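You operate a simulated robot arm through the tools that you are given. There is no shell and no other tool. Be economical: measure what you need, move in short steps, check, and stop when the job is done.

Carry out the task below with a simulated two-armed robot. There is one attempt and no reset: what you move stays moved.

JOB
Pack up the socket board: switches 1 and 2 off, the FAN and LAMP plugs back in their holders.
Fine: each switch off before its plug comes out; FAN plug in the FAN 2 holder, LAMP plug in the LAMP holder; leave the other plugs.

Only the result counts: the job must be done as asked and must still hold three seconds after the hand-in. Knocking over, shifting, dropping, spilling or breaking anything else fails it.

ROBOT AND FRAMES
Two 7-joint arms with two-finger parallel grippers on one trunk, on a base that drives. Base frame: it is fixed to the floor where the robot stands at the start and does not move with it; the origin is under the middle of the robot, x ahead of it, y to its left, z up. Readings come in mm, degrees, newtons and seconds.
The left shoulder is at the start at [70, 188, 1365], the right one opposite. With the tool pointing down near the work surface each hand reaches from about 220 to 780 mm from the robot's upright axis, wherever it stands, measured 20 degrees to its own side. Places, roughly: fan 2 plug holder [600, -200, 1000]; lamp plug holder [600, -400, 1000]; switch four [700, -700, 1300]; switch one [600, -200, 1300]; switch three [700, -500, 1300]; switch two [600, -300, 1300]. Payload 3.91 kg a hand.
The tool frame of a hand sits at the grasp point between the pads (the TCP): z along the fingers, y along the line on which they close. The tips reach 30 mm beyond it. Largest opening 110 mm; finger width 20, thickness 10; the body of the gripper, 48 by 112 mm, starts 55 mm behind the TCP.
Orientation is that of the tool frame in the base frame, as a unit quaternion [w, x, y, z]. With the fingers straight down and closing along the base's y, the tool's x points along the base's -x, its y along +y and its z along -z.

CONTROLS
- The arms move only by the tool drive_tool. It takes "left_plan", "right_plan" or both (then of equal length, played together; a hand with none holds still); each is a list of rows, each a list of 6 numbers: the shift along the base's x, y, z in mm, then the turn, a rotation vector about the base's x, y, z in degrees. In form: [[x, y, z, wx, wy, wz], ...]. A call has 1 to 20 rows; each row shifts and turns the commanded pose from where the row before left it. "left_fingers" and "right_fingers" are, for a hand that has rows, the finger opening in mm, from 0 to 110, set as the call begins (left out, the last holds). Rows are played at 5 a second. More than 50 mm and 8.6 degrees between two rows, or a gripper value outside its range, and nothing of the call is played. A pose out of reach is approached as far as the arm can. The call stops where the force on the tool passes 40 N (or 10 N more than at its start, if that is more) or the arm is blocked; 0.2 s more then pass. Each finger travels about 72 mm/s and halts on what it meets, pressing with about 43 N; the grip force reading is that of the motor and also rises with nothing between the fingers. The clock runs only during rows and for 0.2 s after the last one: add rows that do not move to give the fingers time. The reply holds the time, the measured pose of the TCP, the force on the tool along the base axes, the opening and the grip force, in the units named above and with some noise, with the torque about the TCP (base axes, N m) and any sound that the robot's microphone picked up, and new pictures: "pictures" is both (left out), scene, wrist or none (wrist: the cameras of the hands that moved).
- Cameras (640 x 400 px; columns grow to the right, rows downward): "scene" is now at [129.8, -38.4, 1591.6]; the picture's right is [-0.43, -0.90, -0.00], its down [-0.53, 0.25, -0.81] and it looks along [0.74, -0.35, -0.58] (base axes); focal length 223 px, centre (320, 200). "left" rides on the left gripper at [72, -17, -103] in its tool frame; the picture's right is [0.23, 0.97, 0.00], its down [-0.76, 0.18, -0.62] and it looks along [-0.61, 0.14, 0.78] (tool axes); focal length 222 px, centre (320, 200). "right" rides on the right gripper at [72, 17, -103] in its tool frame; the picture's right is [-0.23, 0.97, 0.00], its down [-0.76, -0.18, -0.62] and it looks along [-0.61, -0.14, 0.78] (tool axes); focal length 222 px, centre (320, 200). There is no depth. A picture from a camera that has moved, and an enlarged one, comes with that camera's place and axes in the base frame and with its lens.
- move_column(by): slides the trunk up (or, below 0, down) by that many mm; the arms and the scene camera ride with it, the base frame stays. It gives what a move gives, with no picture.
- steer(legs): drives the robot by 1 to 6 legs, each [ahead, turn to the left] in mm and degrees, along the robot's own axes; the way and the turn of a leg run together, so that a leg with both is an arc; at most 1500 mm and 180 degrees a leg. The arms and the cameras ride along, it lands a little off, and it stops where it bumps. It gives what a move gives, and a new picture of the scene camera.
- head_to(pan, tilt): turns the head with the scene camera to pan (to the left, within 86 degrees either way) and tilt (down, from -29 to 69), counted from straight ahead of the robot. It gives what a move gives, and a new picture of the scene camera.
- zoom(camera, box): a new picture of the part [left, top, right, bottom] of that camera's present view, enlarged. It takes no simulated time.
- hand_in(): hands the job in; it is judged then, once.

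Work in short steps. Places have to be worked out from the pictures, the camera data and where the tool is seen: move nearer, look again, correct. Check each grasp and each placing, and mend what went wrong. You have 120 turns and 260 pictures in all, those below and enlarged ones among them. Open the grippers and draw the arms clear of the work before you hand the job in, unless the task says otherwise; then end with one line.

The tools are called after "Call:" by a JSON object that holds its "name" and its "arguments". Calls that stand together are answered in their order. drive_tool: Moves the arms, as the interface text tells. Its arguments: {"type":"object","properties":{"left_plan":{"type":"array","items":{"type":"array","items":{"type":"number"}}},"left_fingers":{"type":"number"},"right_plan":{"type":"array","items":{"type":"array","items":{"type":"number"}}},"right_fingers":{"type":"number"},"pictures":{"type":"string","enum":["both","scene","wrist","none"]}},"required":[]} The other tools are called the same way: move_column (by) slides the trunk up or down; steer (legs) drives the base; head_to (pan, tilt) turns the head that bears the scene camera; zoom (camera, box) takes an enlarged picture of a part of a camera's view; hand_in () hands the job in.

At the start:

```text
clock: 0.0
left_ee_pos: [315.8, 5.9, 1461.4]
left_ee_rot: [0.0, 0.0, 1.0, 0.0]
left_ft_force: [0.7, -0.8, 0.6]
left_torque: [-0.01, 0.0, -0.02]
left_finger_gap: 110.2
left_grip_force: 0.2
right_ee_pos: [332.0, -438.0, 1472.5]
right_ee_rot: [0.0, -0.001, 1.0, 0.0]
right_ft_force: [0.1, 0.0, 0.1]
right_torque: [-0.01, -0.01, -0.01]
right_finger_gap: 110.1
right_grip_force: 0.0
trunk travel left (down, up): [-875.0, 65.0]
robot x, y, heading: [3.6, 2.2, -0.1]
head pan, tilt: [-25.2, 35.6]
```

scene: 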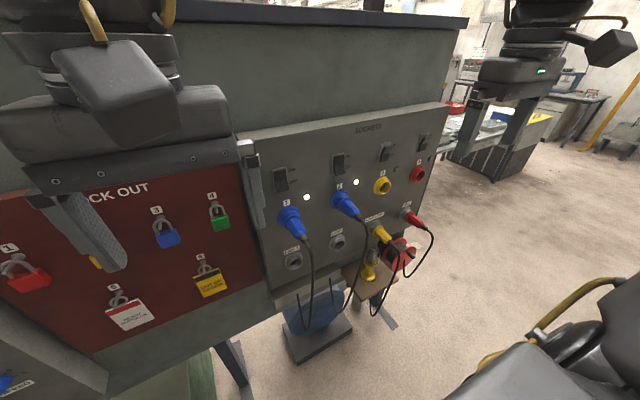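
right: 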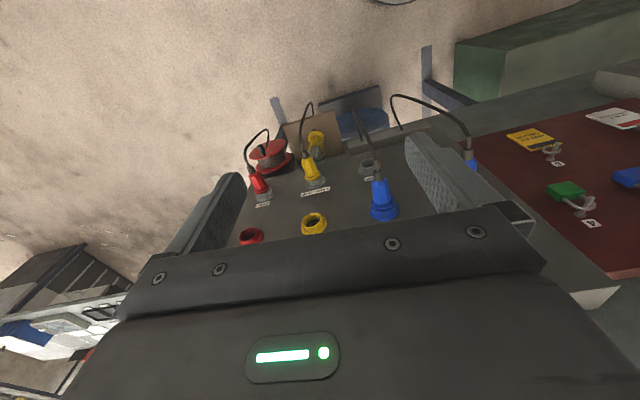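
left: 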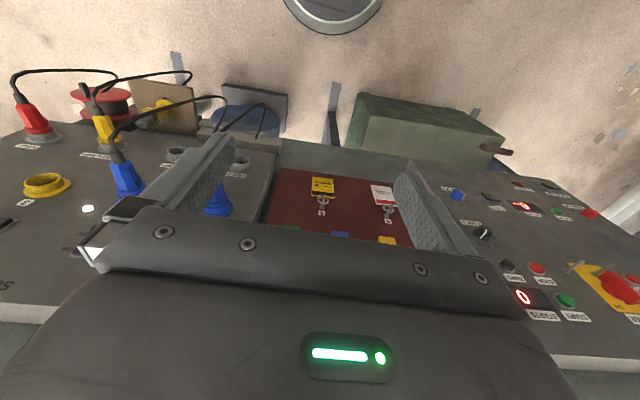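

The board with four switches, two blue plugs (1, 2) and their holders below is visible. I enlarge it to read the labels.

Call:
{"name": "zoom", "arguments": {"camera": "scene", "box": [230, 100, 450, 290]}}

Call:
{"name": "zoom", "arguments": {"camera": "scene", "box": [240, 130, 370, 280]}}

```text
2.11 times, centred on (340, 195) of scene
camera zoom: at [129.8, -38.4, 1591.6], right [-0.43, -0.9, 0.0], down [-0.53, 0.25, -0.81], along [0.74, -0.35, -0.58], focal length 469 px, centre (278, 210)
```

zoom: 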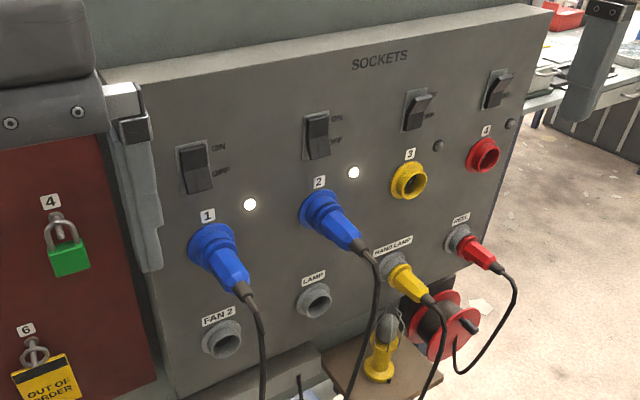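

```text
2.67 times, centred on (305, 205) of scene
camera zoom: at [129.8, -38.4, 1591.6], right [-0.43, -0.9, 0.0], down [-0.53, 0.25, -0.81], along [0.74, -0.35, -0.58], focal length 594 px, centre (360, 187)
```

zoom: 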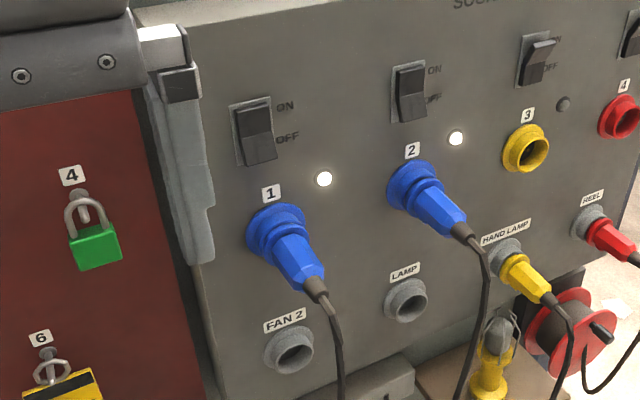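

Both blue plugs are in sockets 1 and 2, both holders free. I check where the cables run before trusting which plug is which.

Call:
{"name": "head_to", "arguments": {"pan": -30, "tilt": 60}}

Call:
{"name": "zoom", "arguments": {"camera": "right", "box": [220, 60, 500, 250]}}

Call:
{"name": "zoom", "arguments": {"camera": "left", "box": [0, 50, 300, 230]}}

```text
clock: 0.9
left_ee_pos: [315.7, 5.8, 1462.8]
left_ee_rot: [0.0, 0.0, 1.0, 0.0]
left_ft_force: [0.4, -0.1, 0.0]
left_torque: [0.0, -0.02, -0.01]
left_finger_gap: 110.0
left_grip_force: 0.0
right_ee_pos: [331.2, -438.8, 1471.8]
right_ee_rot: [0.001, 0.001, 1.0, 0.0]
right_ft_force: [0.2, -0.3, 0.0]
right_torque: [-0.01, -0.01, 0.0]
right_finger_gap: 109.8
right_grip_force: 0.0
trunk travel left (down, up): [-875.0, 65.0]
robot x, y, heading: [0.0, 2.2, 0.1]
head pan, tilt: [-30.0, 60.0]
camera scene: at [108.2, -34.4, 1558.3], right [-0.5, -0.87, 0.0], down [-0.75, 0.43, -0.5], along [0.43, -0.25, -0.87], focal length 223 px, centre (320, 200)
```

scene: 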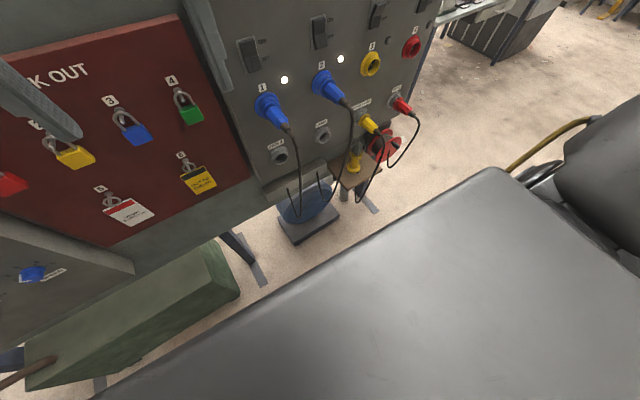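

```text
2.11 times, centred on (360, 155) of right
camera zoom: at [258.8, -422.2, 1574.6], right [0.23, 0.97, 0.0], down [0.76, -0.18, 0.62], along [0.61, -0.14, -0.78], focal length 468 px, centre (236, 295)
```

zoom: 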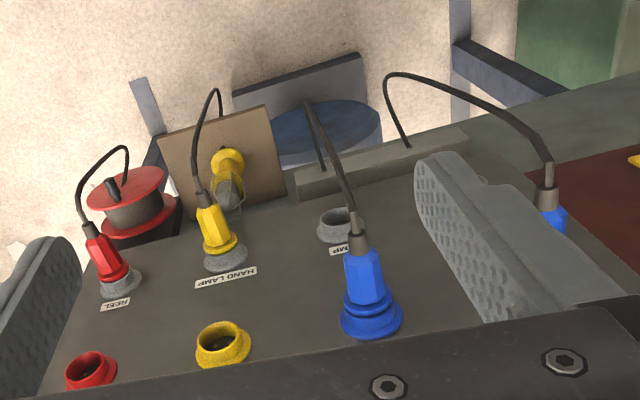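

```text
2.13 times, centred on (150, 140) of left
camera zoom: at [242.9, -10.6, 1565.6], right [-0.23, 0.97, 0.0], down [0.76, 0.18, 0.62], along [0.61, 0.14, -0.78], focal length 474 px, centre (683, 328)
```

zoom: 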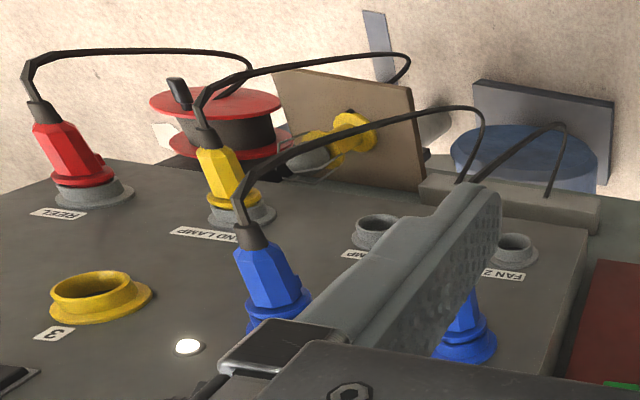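

Both blue cables go down into a duct under the board; I enlarge that part.

Call:
{"name": "zoom", "arguments": {"camera": "scene", "box": [230, 60, 430, 240]}}

Call:
{"name": "zoom", "arguments": {"camera": "scene", "box": [250, 130, 370, 240]}}

```text
2.22 times, centred on (330, 150) of scene
camera zoom: at [108.2, -34.4, 1558.3], right [-0.5, -0.87, 0.0], down [-0.75, 0.43, -0.5], along [0.43, -0.25, -0.87], focal length 495 px, centre (298, 311)
```

zoom: 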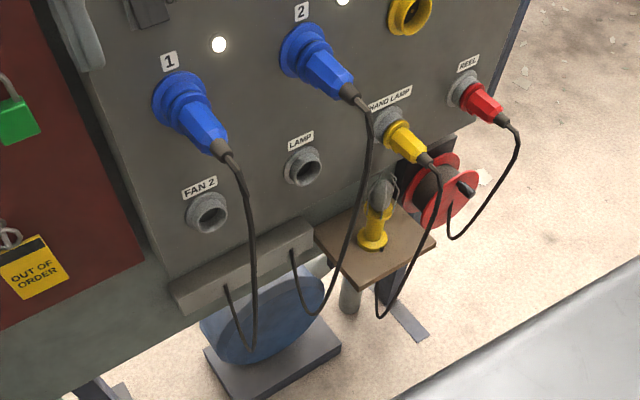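

```text
3.64 times, centred on (310, 185) of scene
camera zoom: at [108.2, -34.4, 1558.3], right [-0.5, -0.87, 0.0], down [-0.75, 0.43, -0.5], along [0.43, -0.25, -0.87], focal length 810 px, centre (356, 254)
```

zoom: 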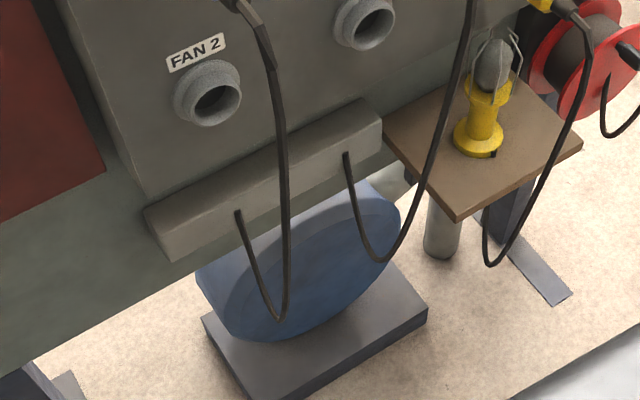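

Plug 1 cable runs to the left duct exit (FAN) and plug 2 to the right one (LAMP), uncrossed. Triangulation puts plug 2 from about (633,-352,1169) out to (530,-360,1174), so the board is nearly vertical and slightly yawed; I tilt the right hand 45° forward and come closer for a look at the board.

Call:
{"name": "drive_tool", "arguments": {"right_plan": [[15, 18, -24, 0, -7.5, 0], [15, 18, -24, 0, -7.5, 0], [15, 18, -24, 0, -7.5, 0], [15, 18, -24, 0, -7.5, 0], [15, 18, -24, 0, -7.5, 0], [14, 18, -22, 0, -7.5, 0]], "right_fingers": 0, "pictures": "wrist"}}

Call:
{"name": "head_to", "arguments": {"pan": -25, "tilt": 30}}

```text
clock: 2.3
left_ee_pos: [318.9, 10.5, 1461.1]
left_ee_rot: [-0.002, 0.001, 1.0, -0.002]
left_ft_force: [-0.5, 0.5, 0.4]
left_torque: [0.01, 0.01, -0.02]
left_finger_gap: 110.1
left_grip_force: 0.0
right_ee_pos: [451.2, -335.9, 1344.7]
right_ee_rot: [0.381, -0.001, 0.924, 0.0]
right_ft_force: [0.0, 0.0, -0.4]
right_torque: [-0.02, 0.01, 0.02]
right_finger_gap: 0.0
right_grip_force: 37.6
right hand out of reach, approached as far as the arm can: row 5, 6
trunk travel left (down, up): [-875.0, 65.0]
robot x, y, heading: [1.6, -1.3, -0.1]
head pan, tilt: [-30.0, 60.0]
camera right: at [327.3, -320.0, 1366.6], right [0.16, 0.97, 0.16], down [0.1, -0.18, 0.98], along [0.98, -0.14, -0.13], focal length 222 px, centre (320, 200)
```

right: 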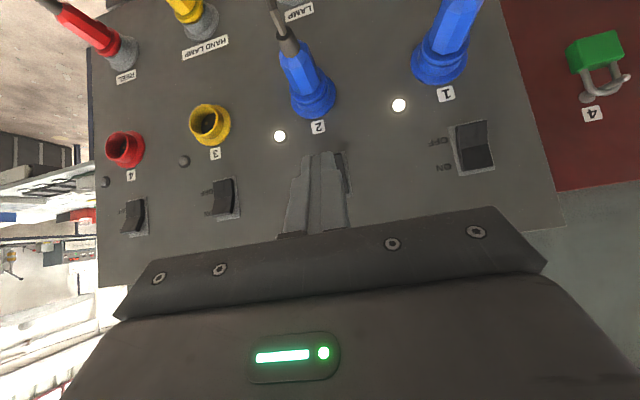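

```text
clock: 3.2
left_ee_pos: [315.1, 5.0, 1462.7]
left_ee_rot: [-0.001, 0.0, 1.0, 0.0]
left_ft_force: [0.2, 0.3, 0.5]
left_torque: [0.0, -0.02, 0.01]
left_finger_gap: 109.9
left_grip_force: 0.1
right_ee_pos: [448.7, -340.8, 1343.4]
right_ee_rot: [0.382, 0.0, 0.924, 0.001]
right_ft_force: [-0.2, -0.4, -0.6]
right_torque: [0.04, 0.0, 0.03]
right_finger_gap: 0.1
right_grip_force: 37.3
trunk travel left (down, up): [-875.0, 65.0]
robot x, y, heading: [0.7, 0.1, -0.1]
head pan, tilt: [-25.0, 30.0]
camera scene: at [131.6, -40.9, 1600.3], right [-0.42, -0.91, 0.0], down [-0.45, 0.21, -0.87], along [0.78, -0.37, -0.5], focal length 223 px, centre (320, 200)
```

scene: 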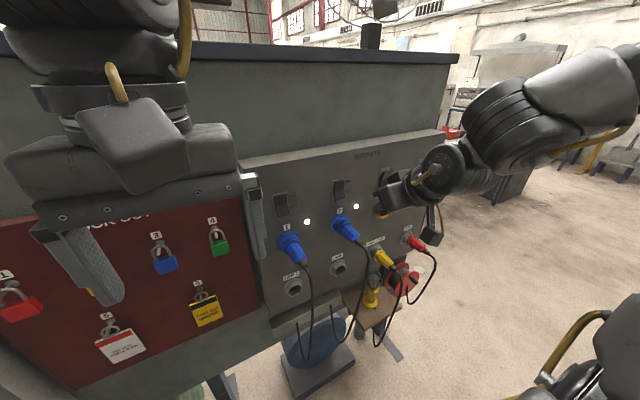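

Switch 1 triangulates to about (626,-163,1297), switch 2 to about (640,-339,1299). I enlarge the wrist view to read the rockers' state.

Call:
{"name": "zoom", "arguments": {"camera": "right", "box": [380, 80, 540, 200]}}

Call:
{"name": "zoom", "arguments": {"camera": "right", "box": [90, 120, 380, 250]}}

Call:
{"name": "zoom", "arguments": {"camera": "scene", "box": [260, 170, 420, 280]}}

```text
3.33 times, centred on (460, 140) of right
camera zoom: at [323.9, -325.0, 1366.8], right [0.16, 0.97, 0.16], down [0.1, -0.18, 0.98], along [0.98, -0.14, -0.13], focal length 740 px, centre (-147, 400)
```

zoom: 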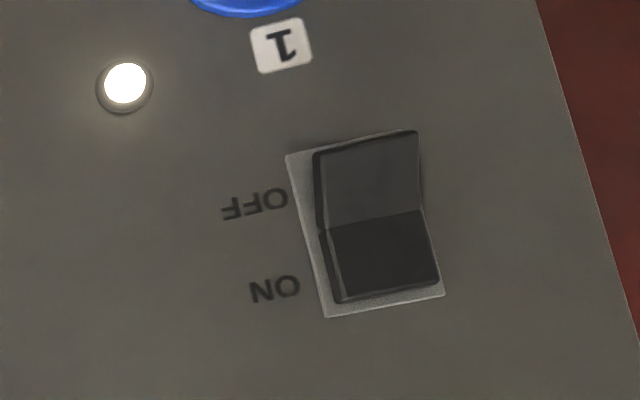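

```text
2.21 times, centred on (235, 185) of right
camera zoom: at [323.9, -325.0, 1366.8], right [0.16, 0.97, 0.16], down [0.1, -0.18, 0.98], along [0.98, -0.14, -0.13], focal length 490 px, centre (508, 233)
```

zoom: 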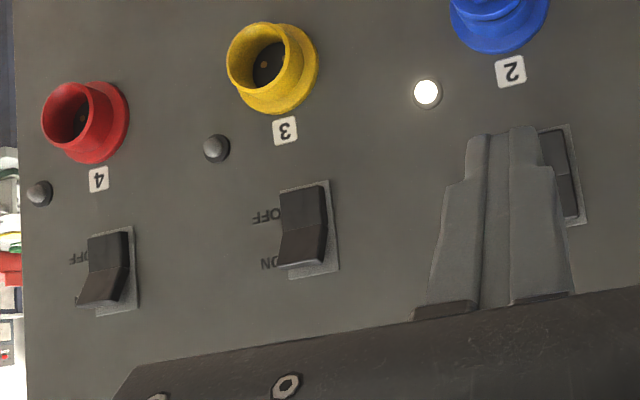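

```text
3.64 times, centred on (340, 225) of scene
camera zoom: at [131.6, -40.9, 1600.3], right [-0.42, -0.91, 0.0], down [-0.45, 0.21, -0.87], along [0.78, -0.37, -0.5], focal length 810 px, centre (247, 109)
```

zoom: 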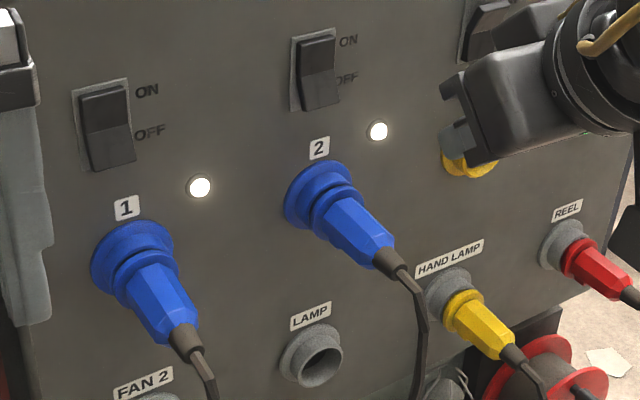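

Both rockers are ON (lower half standing out), rocker about 40 wide and 62 high. I bring the closed finger tips in front of switch 2's lower half (contact corner is about TCP+(28,0,-14)).

Call:
{"name": "drive_tool", "arguments": {"right_plan": [[30, 0, -18, 0, 0, 0], [30, 0, -17, 0, 0, 0], [30, 0, -17, 0, 0, 0], [0, 0, 0, 0, 0, 0]]}}

```text
clock: 4.2
left_ee_pos: [315.7, 7.1, 1463.8]
left_ee_rot: [0.0, 0.0, 1.0, 0.0]
left_ft_force: [0.8, 0.1, 0.3]
left_torque: [-0.03, 0.01, 0.0]
left_finger_gap: 110.0
left_grip_force: 0.0
right_ee_pos: [538.0, -339.8, 1294.0]
right_ee_rot: [0.383, 0.0, 0.924, -0.001]
right_ft_force: [-0.1, -0.1, -1.0]
right_torque: [-0.01, -0.04, -0.03]
right_finger_gap: 0.0
right_grip_force: 37.8
trunk travel left (down, up): [-875.0, 65.0]
robot x, y, heading: [0.2, -0.8, -0.0]
head pan, tilt: [-25.0, 30.0]
camera scene: at [131.9, -38.6, 1600.4], right [-0.42, -0.91, 0.0], down [-0.45, 0.21, -0.87], along [0.79, -0.37, -0.5], focal length 223 px, centre (320, 200)
camera right: at [413.1, -323.3, 1315.1], right [0.16, 0.97, 0.16], down [0.1, -0.18, 0.98], along [0.98, -0.14, -0.12], focal length 222 px, centre (320, 200)
```

scene: 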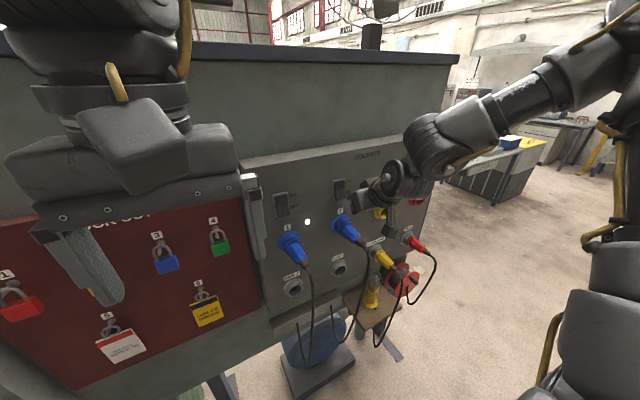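
right: 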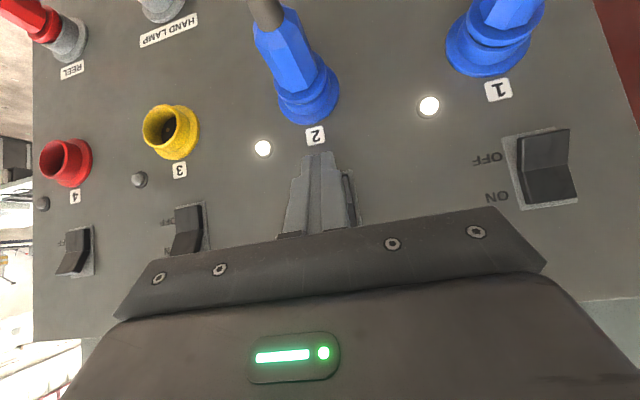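

Fingers line up with switch 2. I press forward in small steps, force limit guarding.

Call:
{"name": "drive_tool", "arguments": {"right_plan": [[20, 0, 0, 0, 0, 0], [15, 0, 0, 0, 0, 0], [8, 0, 0, 0, 0, 0], [5, 0, 0, 0, 0, 0], [5, 0, 0, 0, 0, 0], [5, 0, 0, 0, 0, 0], [5, 0, 0, 0, 0, 0]]}}

```text
clock: 5.8
left_ee_pos: [316.8, 6.1, 1461.8]
left_ee_rot: [0.0, 0.001, 1.0, 0.0]
left_ft_force: [-0.4, -0.3, 0.8]
left_torque: [-0.01, 0.03, -0.02]
left_finger_gap: 110.0
left_grip_force: 0.0
right_ee_pos: [601.9, -341.0, 1291.7]
right_ee_rot: [0.382, 0.0, 0.924, 0.0]
right_ft_force: [0.3, 0.5, 1.0]
right_torque: [0.01, 0.01, -0.01]
right_finger_gap: 0.1
right_grip_force: 38.4
trunk travel left (down, up): [-875.0, 65.0]
robot x, y, heading: [-1.4, -2.9, 0.3]
head pan, tilt: [-25.0, 30.0]
camera scene: at [132.5, -39.3, 1600.3], right [-0.42, -0.91, 0.0], down [-0.45, 0.21, -0.87], along [0.78, -0.37, -0.5], focal length 223 px, centre (320, 200)
camera right: at [477.1, -324.4, 1313.2], right [0.16, 0.97, 0.16], down [0.1, -0.18, 0.98], along [0.98, -0.14, -0.12], focal length 222 px, centre (320, 200)
```

scene: 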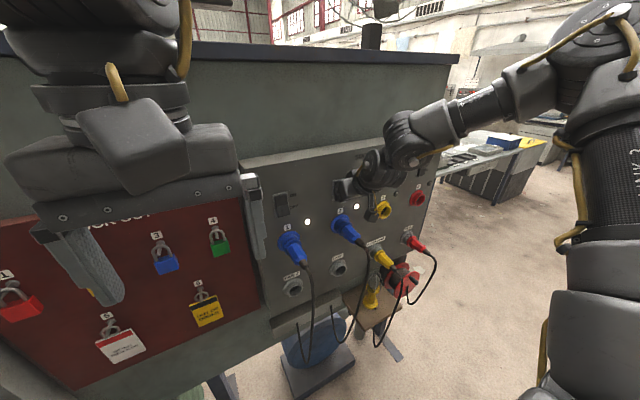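
right: 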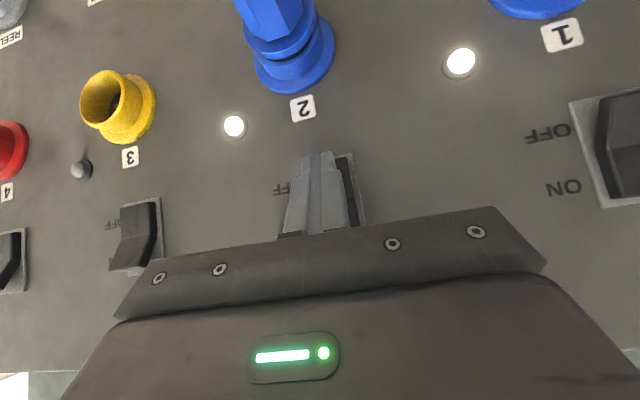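

No contact yet at x=602. I keep pressing in smaller steps.

Call:
{"name": "drive_tool", "arguments": {"right_plan": [[4, 0, 0, 0, 0, 0], [4, 0, 0, 0, 0, 0], [4, 0, 0, 0, 0, 0], [4, 0, 0, 0, 0, 0], [0, 0, 0, 0, 0, 0]], "pictures": "wrist"}}

```text
clock: 7.0
left_ee_pos: [310.3, 6.3, 1462.6]
left_ee_rot: [0.002, -0.001, 1.0, -0.001]
left_ft_force: [0.3, 0.4, -0.3]
left_torque: [-0.01, -0.02, 0.01]
left_finger_gap: 109.9
left_grip_force: 0.1
right_ee_pos: [609.4, -341.8, 1291.1]
right_ee_rot: [0.381, -0.003, 0.925, 0.001]
right_ft_force: [-33.0, 6.4, -13.0]
right_torque: [0.04, 0.84, 0.23]
right_finger_gap: 0.0
right_grip_force: 37.6
trunk travel left (down, up): [-875.0, 65.0]
robot x, y, heading: [-1.0, -3.1, -0.3]
head pan, tilt: [-25.0, 30.0]
camera right: at [484.2, -324.5, 1313.6], right [0.16, 0.97, 0.16], down [0.1, -0.18, 0.98], along [0.98, -0.14, -0.13], focal length 222 px, centre (320, 200)
```

right: 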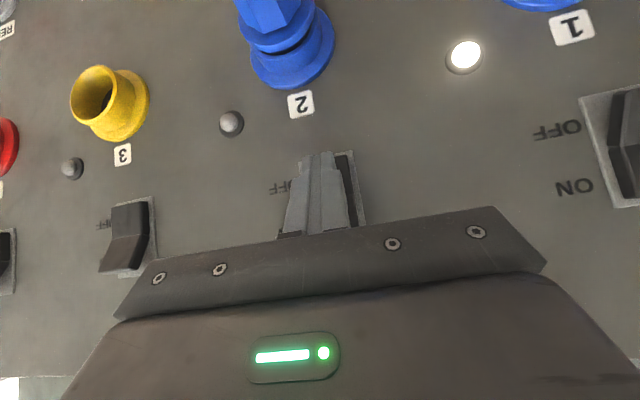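

Lamp 2 has gone out: switch 2 is off. I back off and shift to switch 1 (about y=-165, panel there roughly 14 mm nearer).

Call:
{"name": "drive_tool", "arguments": {"right_plan": [[-20, 0, 0, 0, 0, 0], [-40, 0, 0, 0, 0, 0], [0, 44, 0, 0, 0, 0], [0, 44, 0, 0, 0, 0], [0, 44, 0, 0, 0, 0], [0, 44, 0, 0, 0, 0], [0, 0, 0, 0, 0, 0]]}}

```text
clock: 8.6
left_ee_pos: [314.5, 6.9, 1463.3]
left_ee_rot: [0.0, 0.0, 1.0, -0.001]
left_ft_force: [0.3, 0.0, -0.2]
left_torque: [0.0, 0.0, 0.02]
left_finger_gap: 110.1
left_grip_force: 0.0
right_ee_pos: [597.9, -210.8, 1299.7]
right_ee_rot: [0.382, -0.001, 0.924, 0.0]
right_ft_force: [0.4, -0.3, 0.2]
right_torque: [-0.03, 0.03, 0.0]
right_finger_gap: 0.3
right_grip_force: 37.2
right hand out of reach, approached as far as the arm can: row 4, 5, 6
trunk travel left (down, up): [-875.0, 65.0]
robot x, y, heading: [0.2, 1.4, 0.2]
head pan, tilt: [-25.0, 30.0]
camera scene: at [131.0, -38.1, 1600.5], right [-0.42, -0.91, 0.0], down [-0.45, 0.21, -0.87], along [0.79, -0.37, -0.5], focal length 223 px, centre (320, 200)
camera right: at [472.2, -194.0, 1321.8], right [0.16, 0.97, 0.16], down [0.1, -0.18, 0.98], along [0.98, -0.14, -0.12], focal length 222 px, centre (320, 200)
```

scene: 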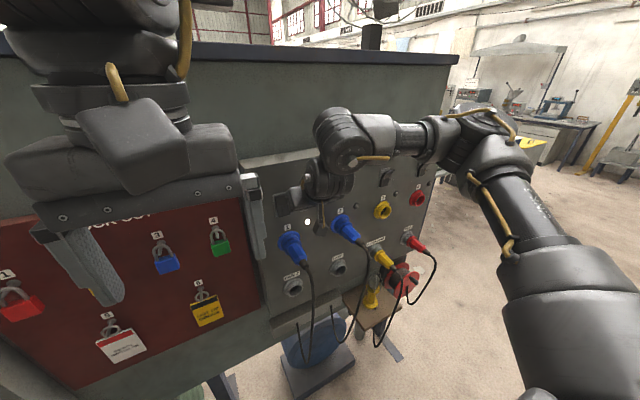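
right: 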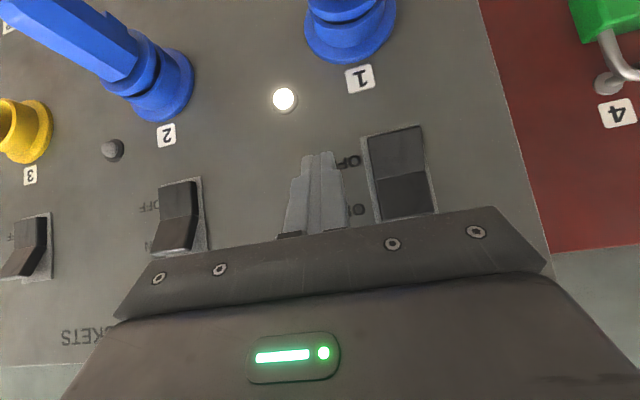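

Switch 2's rocker now sits as 3 and 4 do (off). The right hand hit its near-limit at y=-211; I back the base 120 mm to give the arm room.

Call:
{"name": "steer", "arguments": {"legs": [[-120, 0]]}}

```text
clock: 9.9
left_ee_pos: [199.9, 7.6, 1460.9]
left_ee_rot: [-0.002, -0.001, 1.0, 0.0]
left_ft_force: [0.2, 0.4, 0.3]
left_torque: [0.0, 0.04, 0.05]
left_finger_gap: 110.0
left_grip_force: 0.1
right_ee_pos: [481.0, -211.3, 1297.5]
right_ee_rot: [0.381, -0.003, 0.924, 0.002]
right_ft_force: [0.4, 0.0, 0.7]
right_torque: [0.03, 0.04, -0.01]
right_finger_gap: 0.0
right_grip_force: 38.0
trunk travel left (down, up): [-875.0, 65.0]
robot x, y, heading: [-122.2, -0.3, -0.0]
head pan, tilt: [-25.0, 30.0]
camera scene: at [16.5, -39.0, 1599.9], right [-0.42, -0.91, 0.0], down [-0.46, 0.21, -0.86], along [0.78, -0.37, -0.5], focal length 223 px, centre (320, 200)
```

scene: 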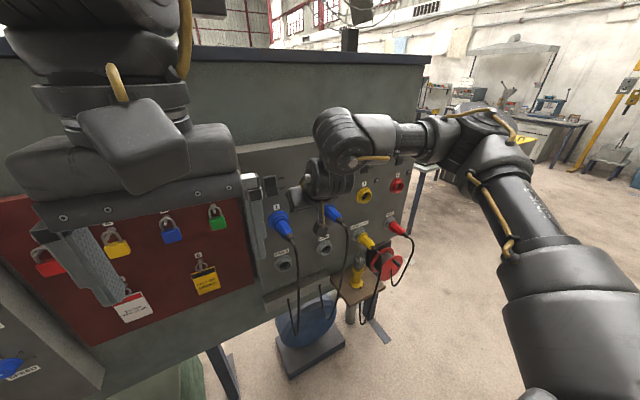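

Now TCP is at (481,-211,1297). I move toward (560,-165,1291), x first.

Call:
{"name": "drive_tool", "arguments": {"right_plan": [[40, 0, -3, 0, 0, 0], [39, 0, -3, 0, 0, 0], [0, 23, 0, 0, 0, 0], [0, 23, 0, 0, 0, 0], [0, 0, 0, 0, 0, 0]], "pictures": "wrist"}}

```text
clock: 11.1
left_ee_pos: [199.2, 6.7, 1461.3]
left_ee_rot: [-0.001, -0.001, 1.0, 0.0]
left_ft_force: [0.3, 0.8, 0.0]
left_torque: [0.01, 0.02, -0.05]
left_finger_gap: 110.1
left_grip_force: 0.0
right_ee_pos: [534.4, -223.8, 1303.3]
right_ee_rot: [0.382, -0.002, 0.924, 0.002]
right_ft_force: [0.2, 0.1, -0.2]
right_torque: [0.03, 0.01, 0.01]
right_finger_gap: 0.0
right_grip_force: 37.2
right hand out of reach, approached as far as the arm can: row 1, 3, 4
trunk travel left (down, up): [-875.0, 65.0]
robot x, y, heading: [-119.5, 2.1, 0.1]
head pan, tilt: [-25.0, 30.0]
camera right: at [408.9, -208.0, 1326.5], right [0.16, 0.97, 0.16], down [0.1, -0.18, 0.98], along [0.98, -0.14, -0.13], focal length 222 px, centre (320, 200)
```

right: 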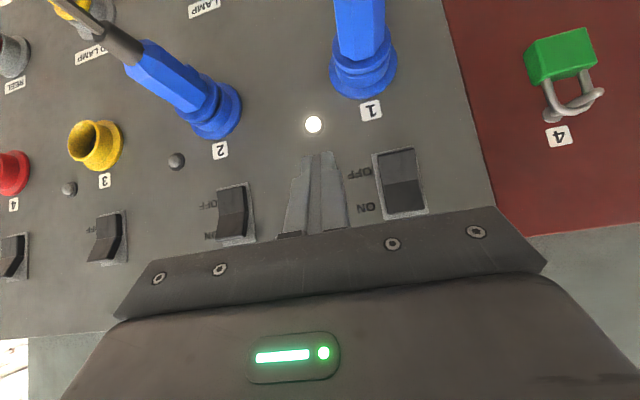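

The arm's limit in y persists with this facing; turning the base left puts switch 1 into the right arm's good zone. I first draw the hand back.

Call:
{"name": "drive_tool", "arguments": {"right_plan": [[-40, -20, 0, 0, 0, 0], [-40, -20, 0, 0, 0, 0], [-40, -20, 0, 0, 0, 0], [-40, -20, 0, 0, 0, 0], [-20, -15, 0, 0, 0, 0]], "pictures": "none"}}

Call:
{"name": "steer", "arguments": {"legs": [[-80, 0], [0, 20]]}}

```text
clock: 12.3
left_ee_pos: [191.8, 9.1, 1462.8]
left_ee_rot: [0.001, 0.0, 1.0, 0.0]
left_ft_force: [-0.2, -0.4, 0.2]
left_torque: [0.0, -0.05, -0.01]
left_finger_gap: 110.0
left_grip_force: 0.1
right_ee_pos: [361.7, -331.9, 1311.5]
right_ee_rot: [0.384, -0.002, 0.923, 0.001]
right_ft_force: [0.1, 0.0, 0.5]
right_torque: [0.01, -0.02, 0.0]
right_finger_gap: 0.0
right_grip_force: 37.9
right hand out of reach, approached as far as the arm can: row 3, 4
trunk travel left (down, up): [-875.0, 65.0]
robot x, y, heading: [-120.6, -0.4, 0.0]
head pan, tilt: [-25.0, 30.0]
```

```text
clock: 14.4
left_ee_pos: [95.3, 111.6, 1462.2]
left_ee_rot: [0.0, -0.172, 0.985, -0.001]
left_ft_force: [0.0, -0.2, 0.2]
left_torque: [0.01, 0.03, 0.01]
left_finger_gap: 109.8
left_grip_force: 0.1
right_ee_pos: [370.9, -151.1, 1308.0]
right_ee_rot: [0.377, -0.161, 0.91, 0.068]
right_ft_force: [-0.2, 0.0, 0.8]
right_torque: [-0.02, 0.02, 0.05]
right_finger_gap: 0.0
right_grip_force: 38.0
trunk travel left (down, up): [-875.0, 65.0]
robot x, y, heading: [-197.9, -2.2, 19.8]
head pan, tilt: [-25.0, 30.0]
camera scene: at [-63.6, 6.3, 1600.4], right [-0.09, -1.0, 0.0], down [-0.5, 0.05, -0.87], along [0.86, -0.08, -0.5], focal length 223 px, centre (320, 200)
```

scene: 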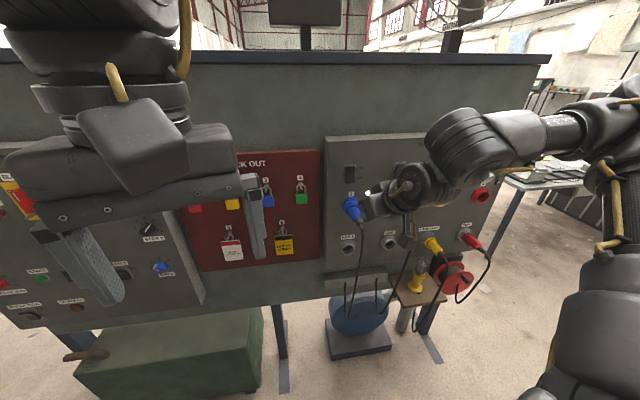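

Drive forward 140 along the new heading; the hand then is still some 70 mm off the board.

Call:
{"name": "steer", "arguments": {"legs": [[140, 0]]}}

Call:
{"name": "drive_tool", "arguments": {"right_plan": [[0, -20, -4, 0, 0, -7.5], [0, -20, -4, 0, 0, -7.5], [0, 0, 0, 0, 0, 0]]}}

```text
clock: 15.7
left_ee_pos: [223.8, 160.5, 1462.8]
left_ee_rot: [0.001, -0.173, 0.985, 0.001]
left_ft_force: [-0.7, -0.7, -0.1]
left_torque: [0.02, -0.02, 0.03]
left_finger_gap: 109.9
left_grip_force: 0.1
right_ee_pos: [501.7, -102.0, 1309.6]
right_ee_rot: [0.378, -0.162, 0.909, 0.067]
right_ft_force: [0.1, -0.1, -0.2]
right_torque: [-0.02, -0.03, 0.02]
right_finger_gap: 0.1
right_grip_force: 37.5
trunk travel left (down, up): [-875.0, 65.0]
robot x, y, heading: [-69.1, 47.4, 19.8]
head pan, tilt: [-25.0, 30.0]
camera scene: at [65.8, 54.1, 1600.7], right [-0.09, -1.0, 0.0], down [-0.5, 0.05, -0.87], along [0.86, -0.08, -0.5], focal length 223 px, centre (320, 200)
```

scene: 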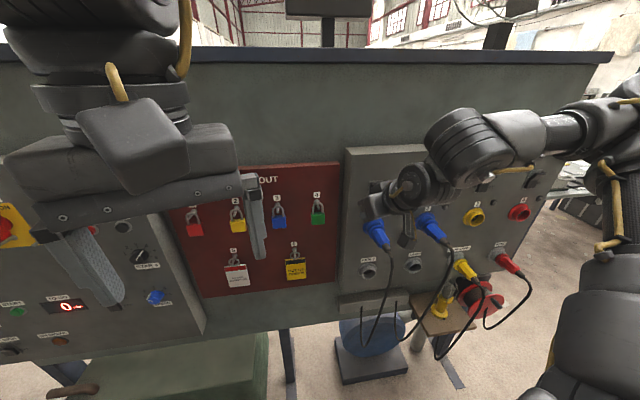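

```text
clock: 16.5
left_ee_pos: [229.0, 161.4, 1461.6]
left_ee_rot: [-0.001, -0.172, 0.985, 0.0]
left_ft_force: [-0.1, 0.0, 0.2]
left_torque: [0.02, 0.03, -0.03]
left_finger_gap: 109.8
left_grip_force: 0.0
right_ee_pos: [504.4, -101.0, 1306.6]
right_ee_rot: [0.376, -0.162, 0.91, 0.068]
right_ft_force: [-0.1, 0.0, 0.2]
right_torque: [0.0, 0.01, 0.01]
right_finger_gap: 0.0
right_grip_force: 37.5
right hand out of reach, approached as far as the arm can: row 1, 2
trunk travel left (down, up): [-875.0, 65.0]
robot x, y, heading: [-68.2, 43.5, 20.0]
head pan, tilt: [-25.0, 30.0]
camera scene: at [70.5, 55.7, 1600.2], right [-0.09, -1.0, 0.0], down [-0.5, 0.04, -0.87], along [0.86, -0.08, -0.5], focal length 223 px, centre (320, 200)
camera right: at [381.2, -128.2, 1329.1], right [-0.18, 0.97, 0.16], down [0.16, -0.13, 0.98], along [0.97, 0.21, -0.13], focal length 222 px, centre (320, 200)
```

scene: 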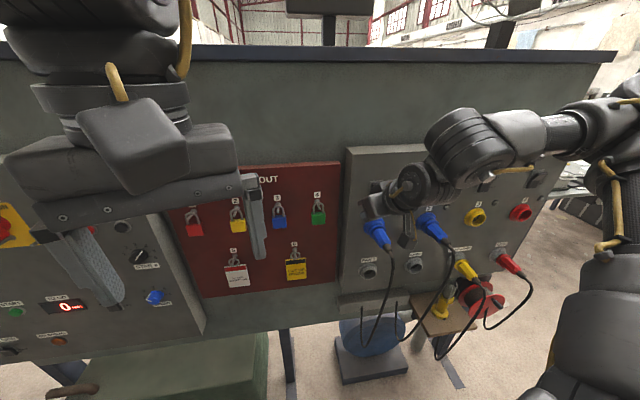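
right: 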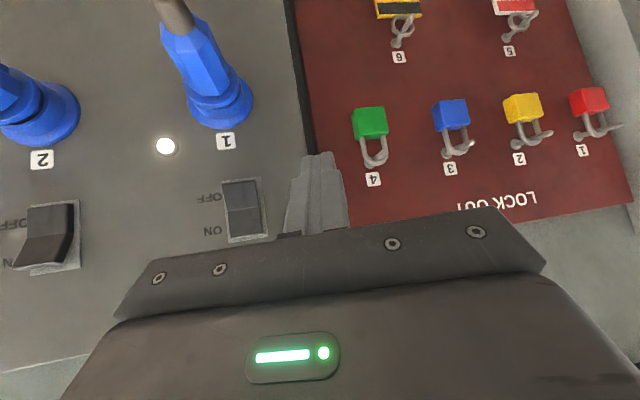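

The hand is at its near limit; reaching outward should free it. I move out toward the front of switch 1, then correct the yaw.

Call:
{"name": "drive_tool", "arguments": {"right_plan": [[25, -10, -4, 0, 0, 0], [15, -18, -4, 0, 0, 0], [10, -18, -4, 0, 0, -5], [0, -18, -4, 0, 0, -5], [0, 0, 0, 0, 0, -5], [0, 0, 0, 0, 0, 0]]}}

```text
clock: 17.9
left_ee_pos: [227.0, 162.2, 1463.0]
left_ee_rot: [0.0, -0.173, 0.985, -0.001]
left_ft_force: [1.0, 0.2, -0.4]
left_torque: [-0.01, -0.01, 0.01]
left_finger_gap: 110.2
left_grip_force: 0.1
right_ee_pos: [552.2, -165.1, 1292.9]
right_ee_rot: [0.382, -0.043, 0.923, 0.018]
right_ft_force: [0.0, -0.5, -0.1]
right_torque: [0.0, 0.0, 0.02]
right_finger_gap: 0.0
right_grip_force: 37.7
trunk travel left (down, up): [-875.0, 65.0]
robot x, y, heading: [-68.3, 46.1, 20.0]
head pan, tilt: [-25.0, 30.0]
camera scene: at [68.7, 56.4, 1600.3], right [-0.09, -1.0, 0.0], down [-0.5, 0.04, -0.87], along [0.86, -0.08, -0.5], focal length 223 px, centre (320, 200)
camera right: at [427.6, -160.5, 1314.6], right [0.07, 0.98, 0.16], down [0.12, -0.17, 0.98], along [0.99, -0.05, -0.13], focal length 222 px, centre (320, 200)
```

scene: 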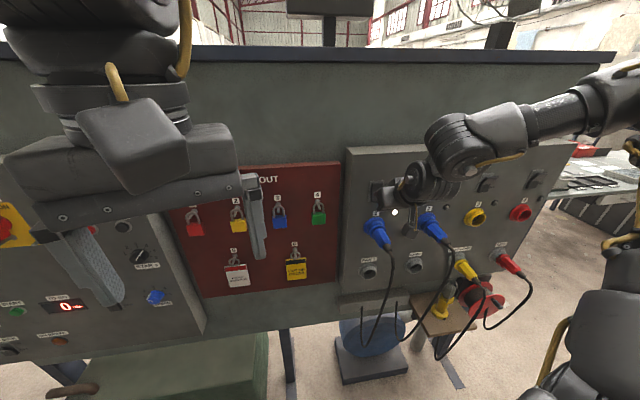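
right: 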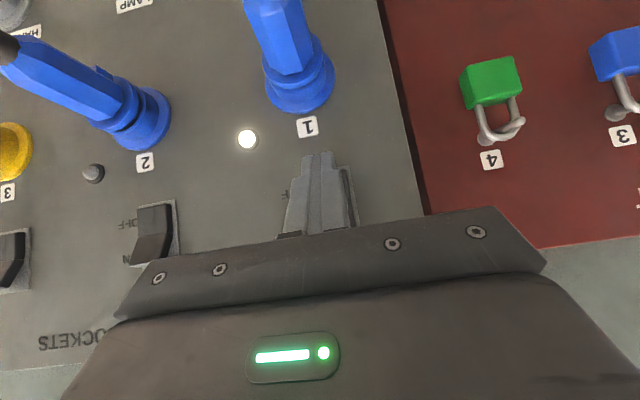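

The hand is aligned with switch 1. I press in.

Call:
{"name": "drive_tool", "arguments": {"right_plan": [[20, 0, 0, 0, 0, 0], [12, 0, 0, 0, 0, 0], [4, 0, 0, 0, 0, 0], [4, 0, 0, 0, 0, 0], [4, 0, 0, 0, 0, 0], [4, 0, 0, 0, 0, 0]], "pictures": "wrist"}}

```text
clock: 19.3
left_ee_pos: [223.4, 159.7, 1462.5]
left_ee_rot: [0.001, -0.172, 0.985, -0.002]
left_ft_force: [0.6, 0.1, 0.1]
left_torque: [0.03, 0.0, -0.02]
left_finger_gap: 110.0
left_grip_force: 0.0
right_ee_pos: [597.6, -166.5, 1293.5]
right_ee_rot: [0.383, -0.041, 0.923, 0.018]
right_ft_force: [-7.6, 0.9, -0.5]
right_torque: [-0.02, 0.13, 0.01]
right_finger_gap: 0.2
right_grip_force: 37.4
trunk travel left (down, up): [-875.0, 65.0]
robot x, y, heading: [-71.3, 48.5, 20.0]
head pan, tilt: [-25.0, 30.0]
camera right: at [471.6, -160.7, 1314.7], right [0.07, 0.98, 0.16], down [0.11, -0.17, 0.98], along [0.99, -0.05, -0.12], focal length 222 px, centre (320, 200)
```

right: 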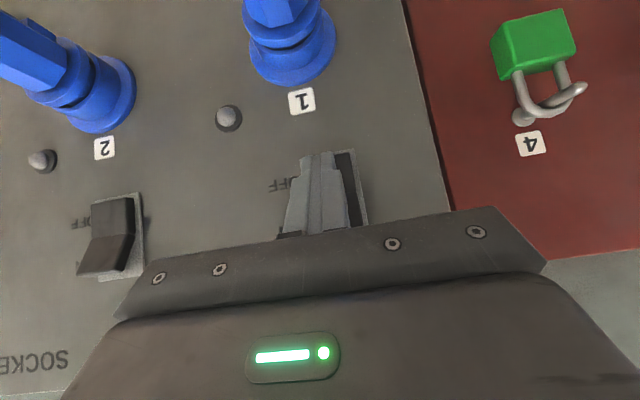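

Lamp 1 is out, so both switches are off. I back off, reduce the tilt to about 25° from vertical, open to 80 mm and look at plug 1 from above-behind.

Call:
{"name": "drive_tool", "arguments": {"right_plan": [[-20, 0, 0, 0, 0, 0], [-35, 0, 0, 0, 0, 0], [-15, 0, 10, 0, 6.7, 0], [-5, 0, 10, 0, 6.7, 0], [0, 0, 0, 0, 6.6, 0], [0, 0, 0, 0, 0, 0]], "right_fingers": 80}}

Call:
{"name": "zoom", "arguments": {"camera": "scene", "box": [330, 180, 470, 290]}}

```text
clock: 20.7
left_ee_pos: [226.6, 160.2, 1462.0]
left_ee_rot: [0.0, -0.173, 0.985, -0.001]
left_ft_force: [0.0, -0.4, 0.1]
left_torque: [-0.01, 0.03, 0.0]
left_finger_gap: 110.0
left_grip_force: 0.1
right_ee_pos: [537.0, -165.3, 1311.0]
right_ee_rot: [0.215, -0.037, 0.976, 0.025]
right_ft_force: [0.0, -0.2, -0.9]
right_torque: [0.01, -0.02, 0.03]
right_finger_gap: 79.8
right_grip_force: 0.1
right hand out of reach, approached as far as the arm can: row 2
trunk travel left (down, up): [-875.0, 65.0]
robot x, y, heading: [-69.2, 46.2, 19.7]
head pan, tilt: [-25.0, 30.0]
camera scene: at [69.2, 54.6, 1600.3], right [-0.09, -1.0, 0.0], down [-0.5, 0.05, -0.87], along [0.86, -0.08, -0.5], focal length 223 px, centre (320, 200)
camera right: at [426.7, -161.5, 1375.2], right [0.12, 0.98, 0.13], down [0.44, -0.17, 0.88], along [0.89, -0.05, -0.46], focal length 222 px, centre (320, 200)
```

scene: 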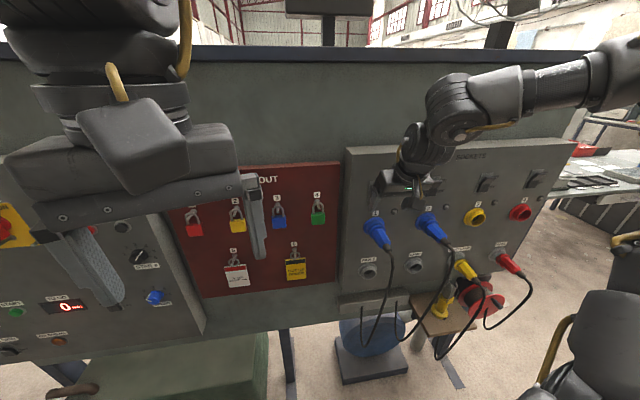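
right: 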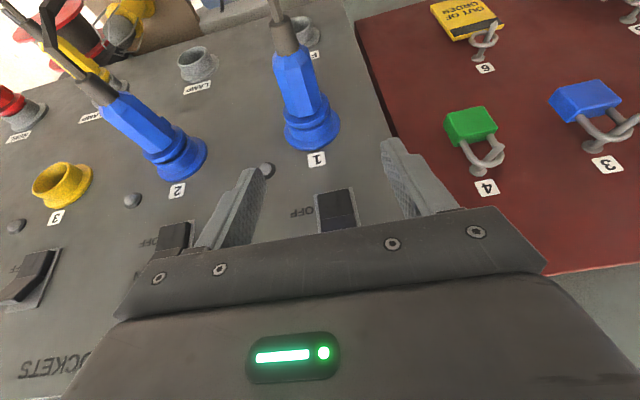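

```text
3.64 times, centred on (400, 235) of scene
camera zoom: at [69.2, 54.6, 1600.3], right [-0.09, -1.0, 0.0], down [-0.5, 0.05, -0.87], along [0.86, -0.08, -0.5], focal length 810 px, centre (29, 73)
```

zoom: 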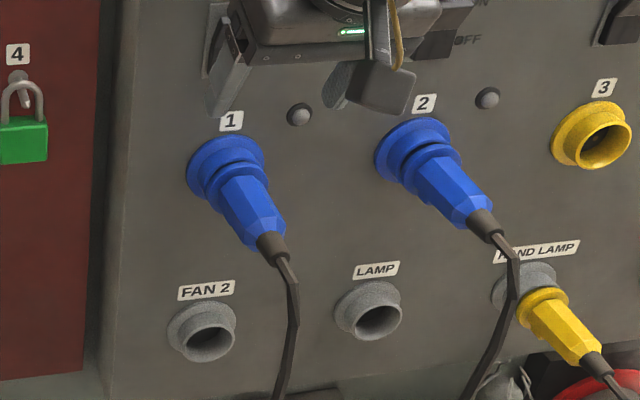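

Plug 1's blue body runs about x 539→620 at y≈-172, z≈1174; holders' mouths near (610,-174,970) and (628,-352,970). I move above the plug's hex body and check centring.

Call:
{"name": "drive_tool", "arguments": {"right_plan": [[10, -3, -25, 0, 0, 0], [10, -4, -25, 0, 0, 0], [6, 0, -20, 0, 0, 0], [0, 0, 0, 0, 0, 0]]}}

```text
clock: 21.7
left_ee_pos: [225.2, 160.9, 1463.0]
left_ee_rot: [0.001, -0.173, 0.985, 0.0]
left_ft_force: [-0.2, 0.3, 0.0]
left_torque: [0.0, 0.0, -0.01]
left_finger_gap: 109.9
left_grip_force: 0.1
right_ee_pos: [564.2, -171.7, 1242.9]
right_ee_rot: [0.216, -0.038, 0.975, 0.026]
right_ft_force: [0.2, 0.1, 0.9]
right_torque: [-0.02, 0.02, -0.02]
right_finger_gap: 80.1
right_grip_force: 0.1
trunk travel left (down, up): [-875.0, 65.0]
robot x, y, heading: [-70.5, 44.9, 19.8]
head pan, tilt: [-25.0, 30.0]
camera scene: at [68.4, 55.8, 1600.4], right [-0.09, -1.0, 0.0], down [-0.5, 0.04, -0.87], along [0.86, -0.08, -0.5], focal length 223 px, centre (320, 200)
camera right: at [452.7, -166.8, 1306.1], right [0.12, 0.98, 0.13], down [0.44, -0.17, 0.88], along [0.89, -0.05, -0.46], focal length 222 px, centre (320, 200)
```

scene: 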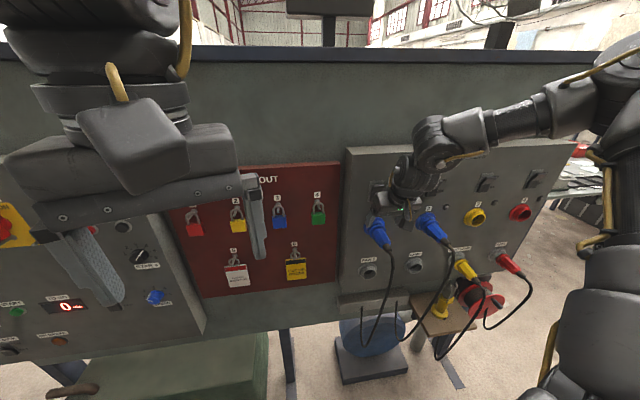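
right: 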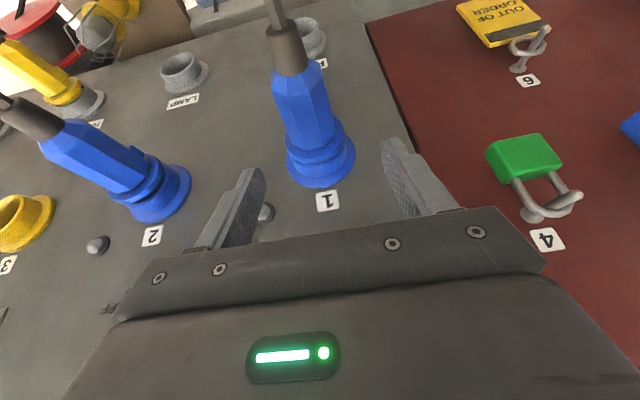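

The hex body spans x 535–597 at y≈-175; TCP is on it. I descend 69 mm astride the plug.

Call:
{"name": "drive_tool", "arguments": {"right_plan": [[0, -2, -25, 0, 0, 0], [0, -1, -25, 0, 0, 0], [0, 0, -19, 0, 0, 0], [0, 0, 0, 0, 0, 0]]}}

```text
clock: 22.7
left_ee_pos: [226.0, 160.2, 1462.2]
left_ee_rot: [0.0, -0.173, 0.985, 0.0]
left_ft_force: [0.6, -0.6, -0.3]
left_torque: [-0.03, -0.03, -0.01]
left_finger_gap: 110.2
left_grip_force: 0.0
right_ee_pos: [562.8, -177.6, 1173.2]
right_ee_rot: [0.216, -0.038, 0.975, 0.025]
right_ft_force: [0.2, -0.1, -1.1]
right_torque: [0.0, 0.02, 0.01]
right_finger_gap: 80.0
right_grip_force: 0.0
trunk travel left (down, up): [-875.0, 65.0]
robot x, y, heading: [-69.9, 50.2, 20.0]
head pan, tilt: [-25.0, 30.0]
camera scene: at [68.8, 55.2, 1600.3], right [-0.09, -1.0, 0.0], down [-0.5, 0.04, -0.87], along [0.86, -0.08, -0.5], focal length 223 px, centre (320, 200)
camera right: at [452.9, -171.6, 1236.2], right [0.12, 0.98, 0.13], down [0.44, -0.17, 0.88], along [0.89, -0.05, -0.46], focal length 222 px, centre (320, 200)
```

scene: 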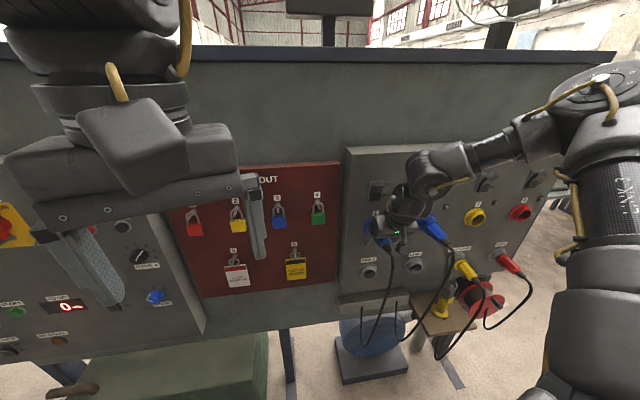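
right: 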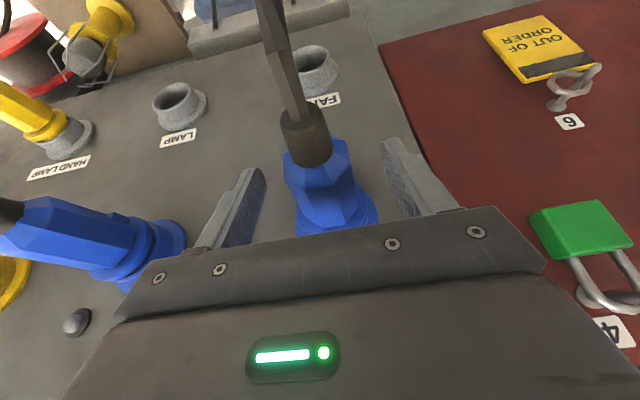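

Fingers straddle the plug. I close the grip.

Call:
{"name": "drive_tool", "arguments": {"right_plan": [[0, 0, 0, 0, 0, 0], [0, 0, 0, 0, 0, 0], [0, 0, 0, 0, 0, 0], [0, 0, 0, 0, 0, 0]], "right_fingers": 0, "pictures": "wrist"}}

```text
clock: 23.7
left_ee_pos: [228.0, 161.5, 1461.9]
left_ee_rot: [0.0, -0.172, 0.985, 0.0]
left_ft_force: [0.9, -0.5, 0.5]
left_torque: [-0.01, 0.0, 0.0]
left_finger_gap: 110.0
left_grip_force: 0.1
right_ee_pos: [563.3, -175.9, 1172.9]
right_ee_rot: [0.217, -0.038, 0.975, 0.025]
right_ft_force: [-1.4, 2.7, -2.0]
right_torque: [0.15, 0.07, 0.03]
right_finger_gap: 39.1
right_grip_force: 42.5
trunk travel left (down, up): [-875.0, 65.0]
robot x, y, heading: [-66.5, 44.8, 20.3]
head pan, tilt: [-25.0, 30.0]
camera right: at [453.1, -170.9, 1236.3], right [0.12, 0.98, 0.13], down [0.44, -0.17, 0.88], along [0.89, -0.05, -0.46], focal length 222 px, centre (320, 200)
```

right: 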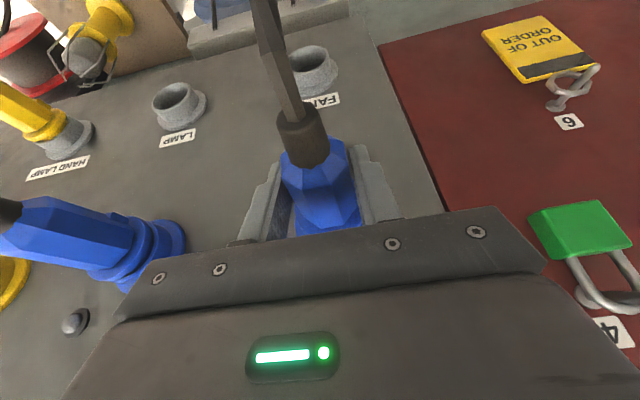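

Held at 39 mm. I pull straight out along the board normal (-1,-0.09,0).

Call:
{"name": "drive_tool", "arguments": {"right_plan": [[-6, -0.5, 0, 0, 0, 0], [-8, -0.7, 0, 0, 0, 0], [-8, -0.7, 0, 0, 0, 0], [-10, -0.9, 0, 0, 0, 0], [-10, -0.9, 0, 0, 0, 0], [-10, -0.9, 0, 0, 0, 0], [0, 0, 0, 0, 0, 0]]}}

```text
clock: 25.3
left_ee_pos: [227.4, 160.1, 1463.0]
left_ee_rot: [0.002, -0.173, 0.985, 0.0]
left_ft_force: [-0.5, -0.2, 0.5]
left_torque: [0.02, -0.01, 0.0]
left_finger_gap: 109.9
left_grip_force: 0.1
right_ee_pos: [513.2, -181.3, 1172.4]
right_ee_rot: [0.216, -0.037, 0.975, 0.025]
right_ft_force: [0.3, 0.1, -0.3]
right_torque: [-0.02, 0.03, 0.02]
right_finger_gap: 39.0
right_grip_force: 43.0
trunk travel left (down, up): [-875.0, 65.0]
robot x, y, heading: [-70.9, 45.6, 20.0]
head pan, tilt: [-25.0, 30.0]
camera scene: at [69.9, 55.3, 1600.2], right [-0.09, -1.0, 0.0], down [-0.5, 0.04, -0.87], along [0.86, -0.08, -0.5], focal length 223 px, centre (320, 200)
camera right: at [401.8, -175.7, 1235.8], right [0.12, 0.98, 0.13], down [0.44, -0.17, 0.88], along [0.89, -0.05, -0.46], focal length 222 px, centre (320, 200)
```

scene: 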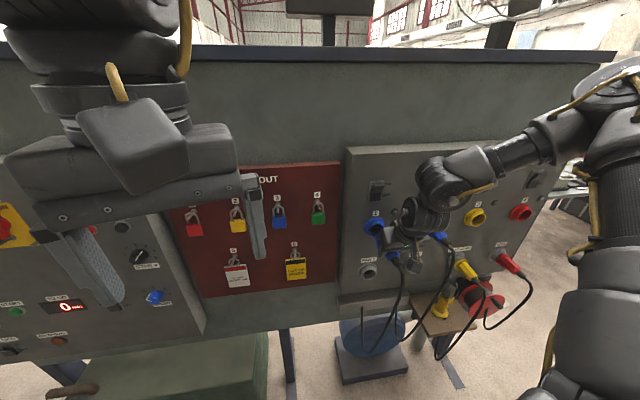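
right: 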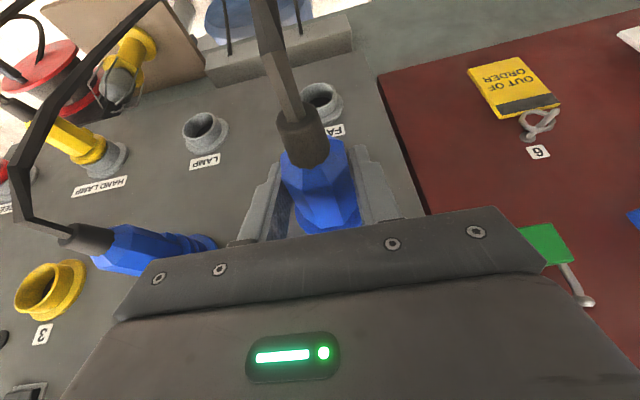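

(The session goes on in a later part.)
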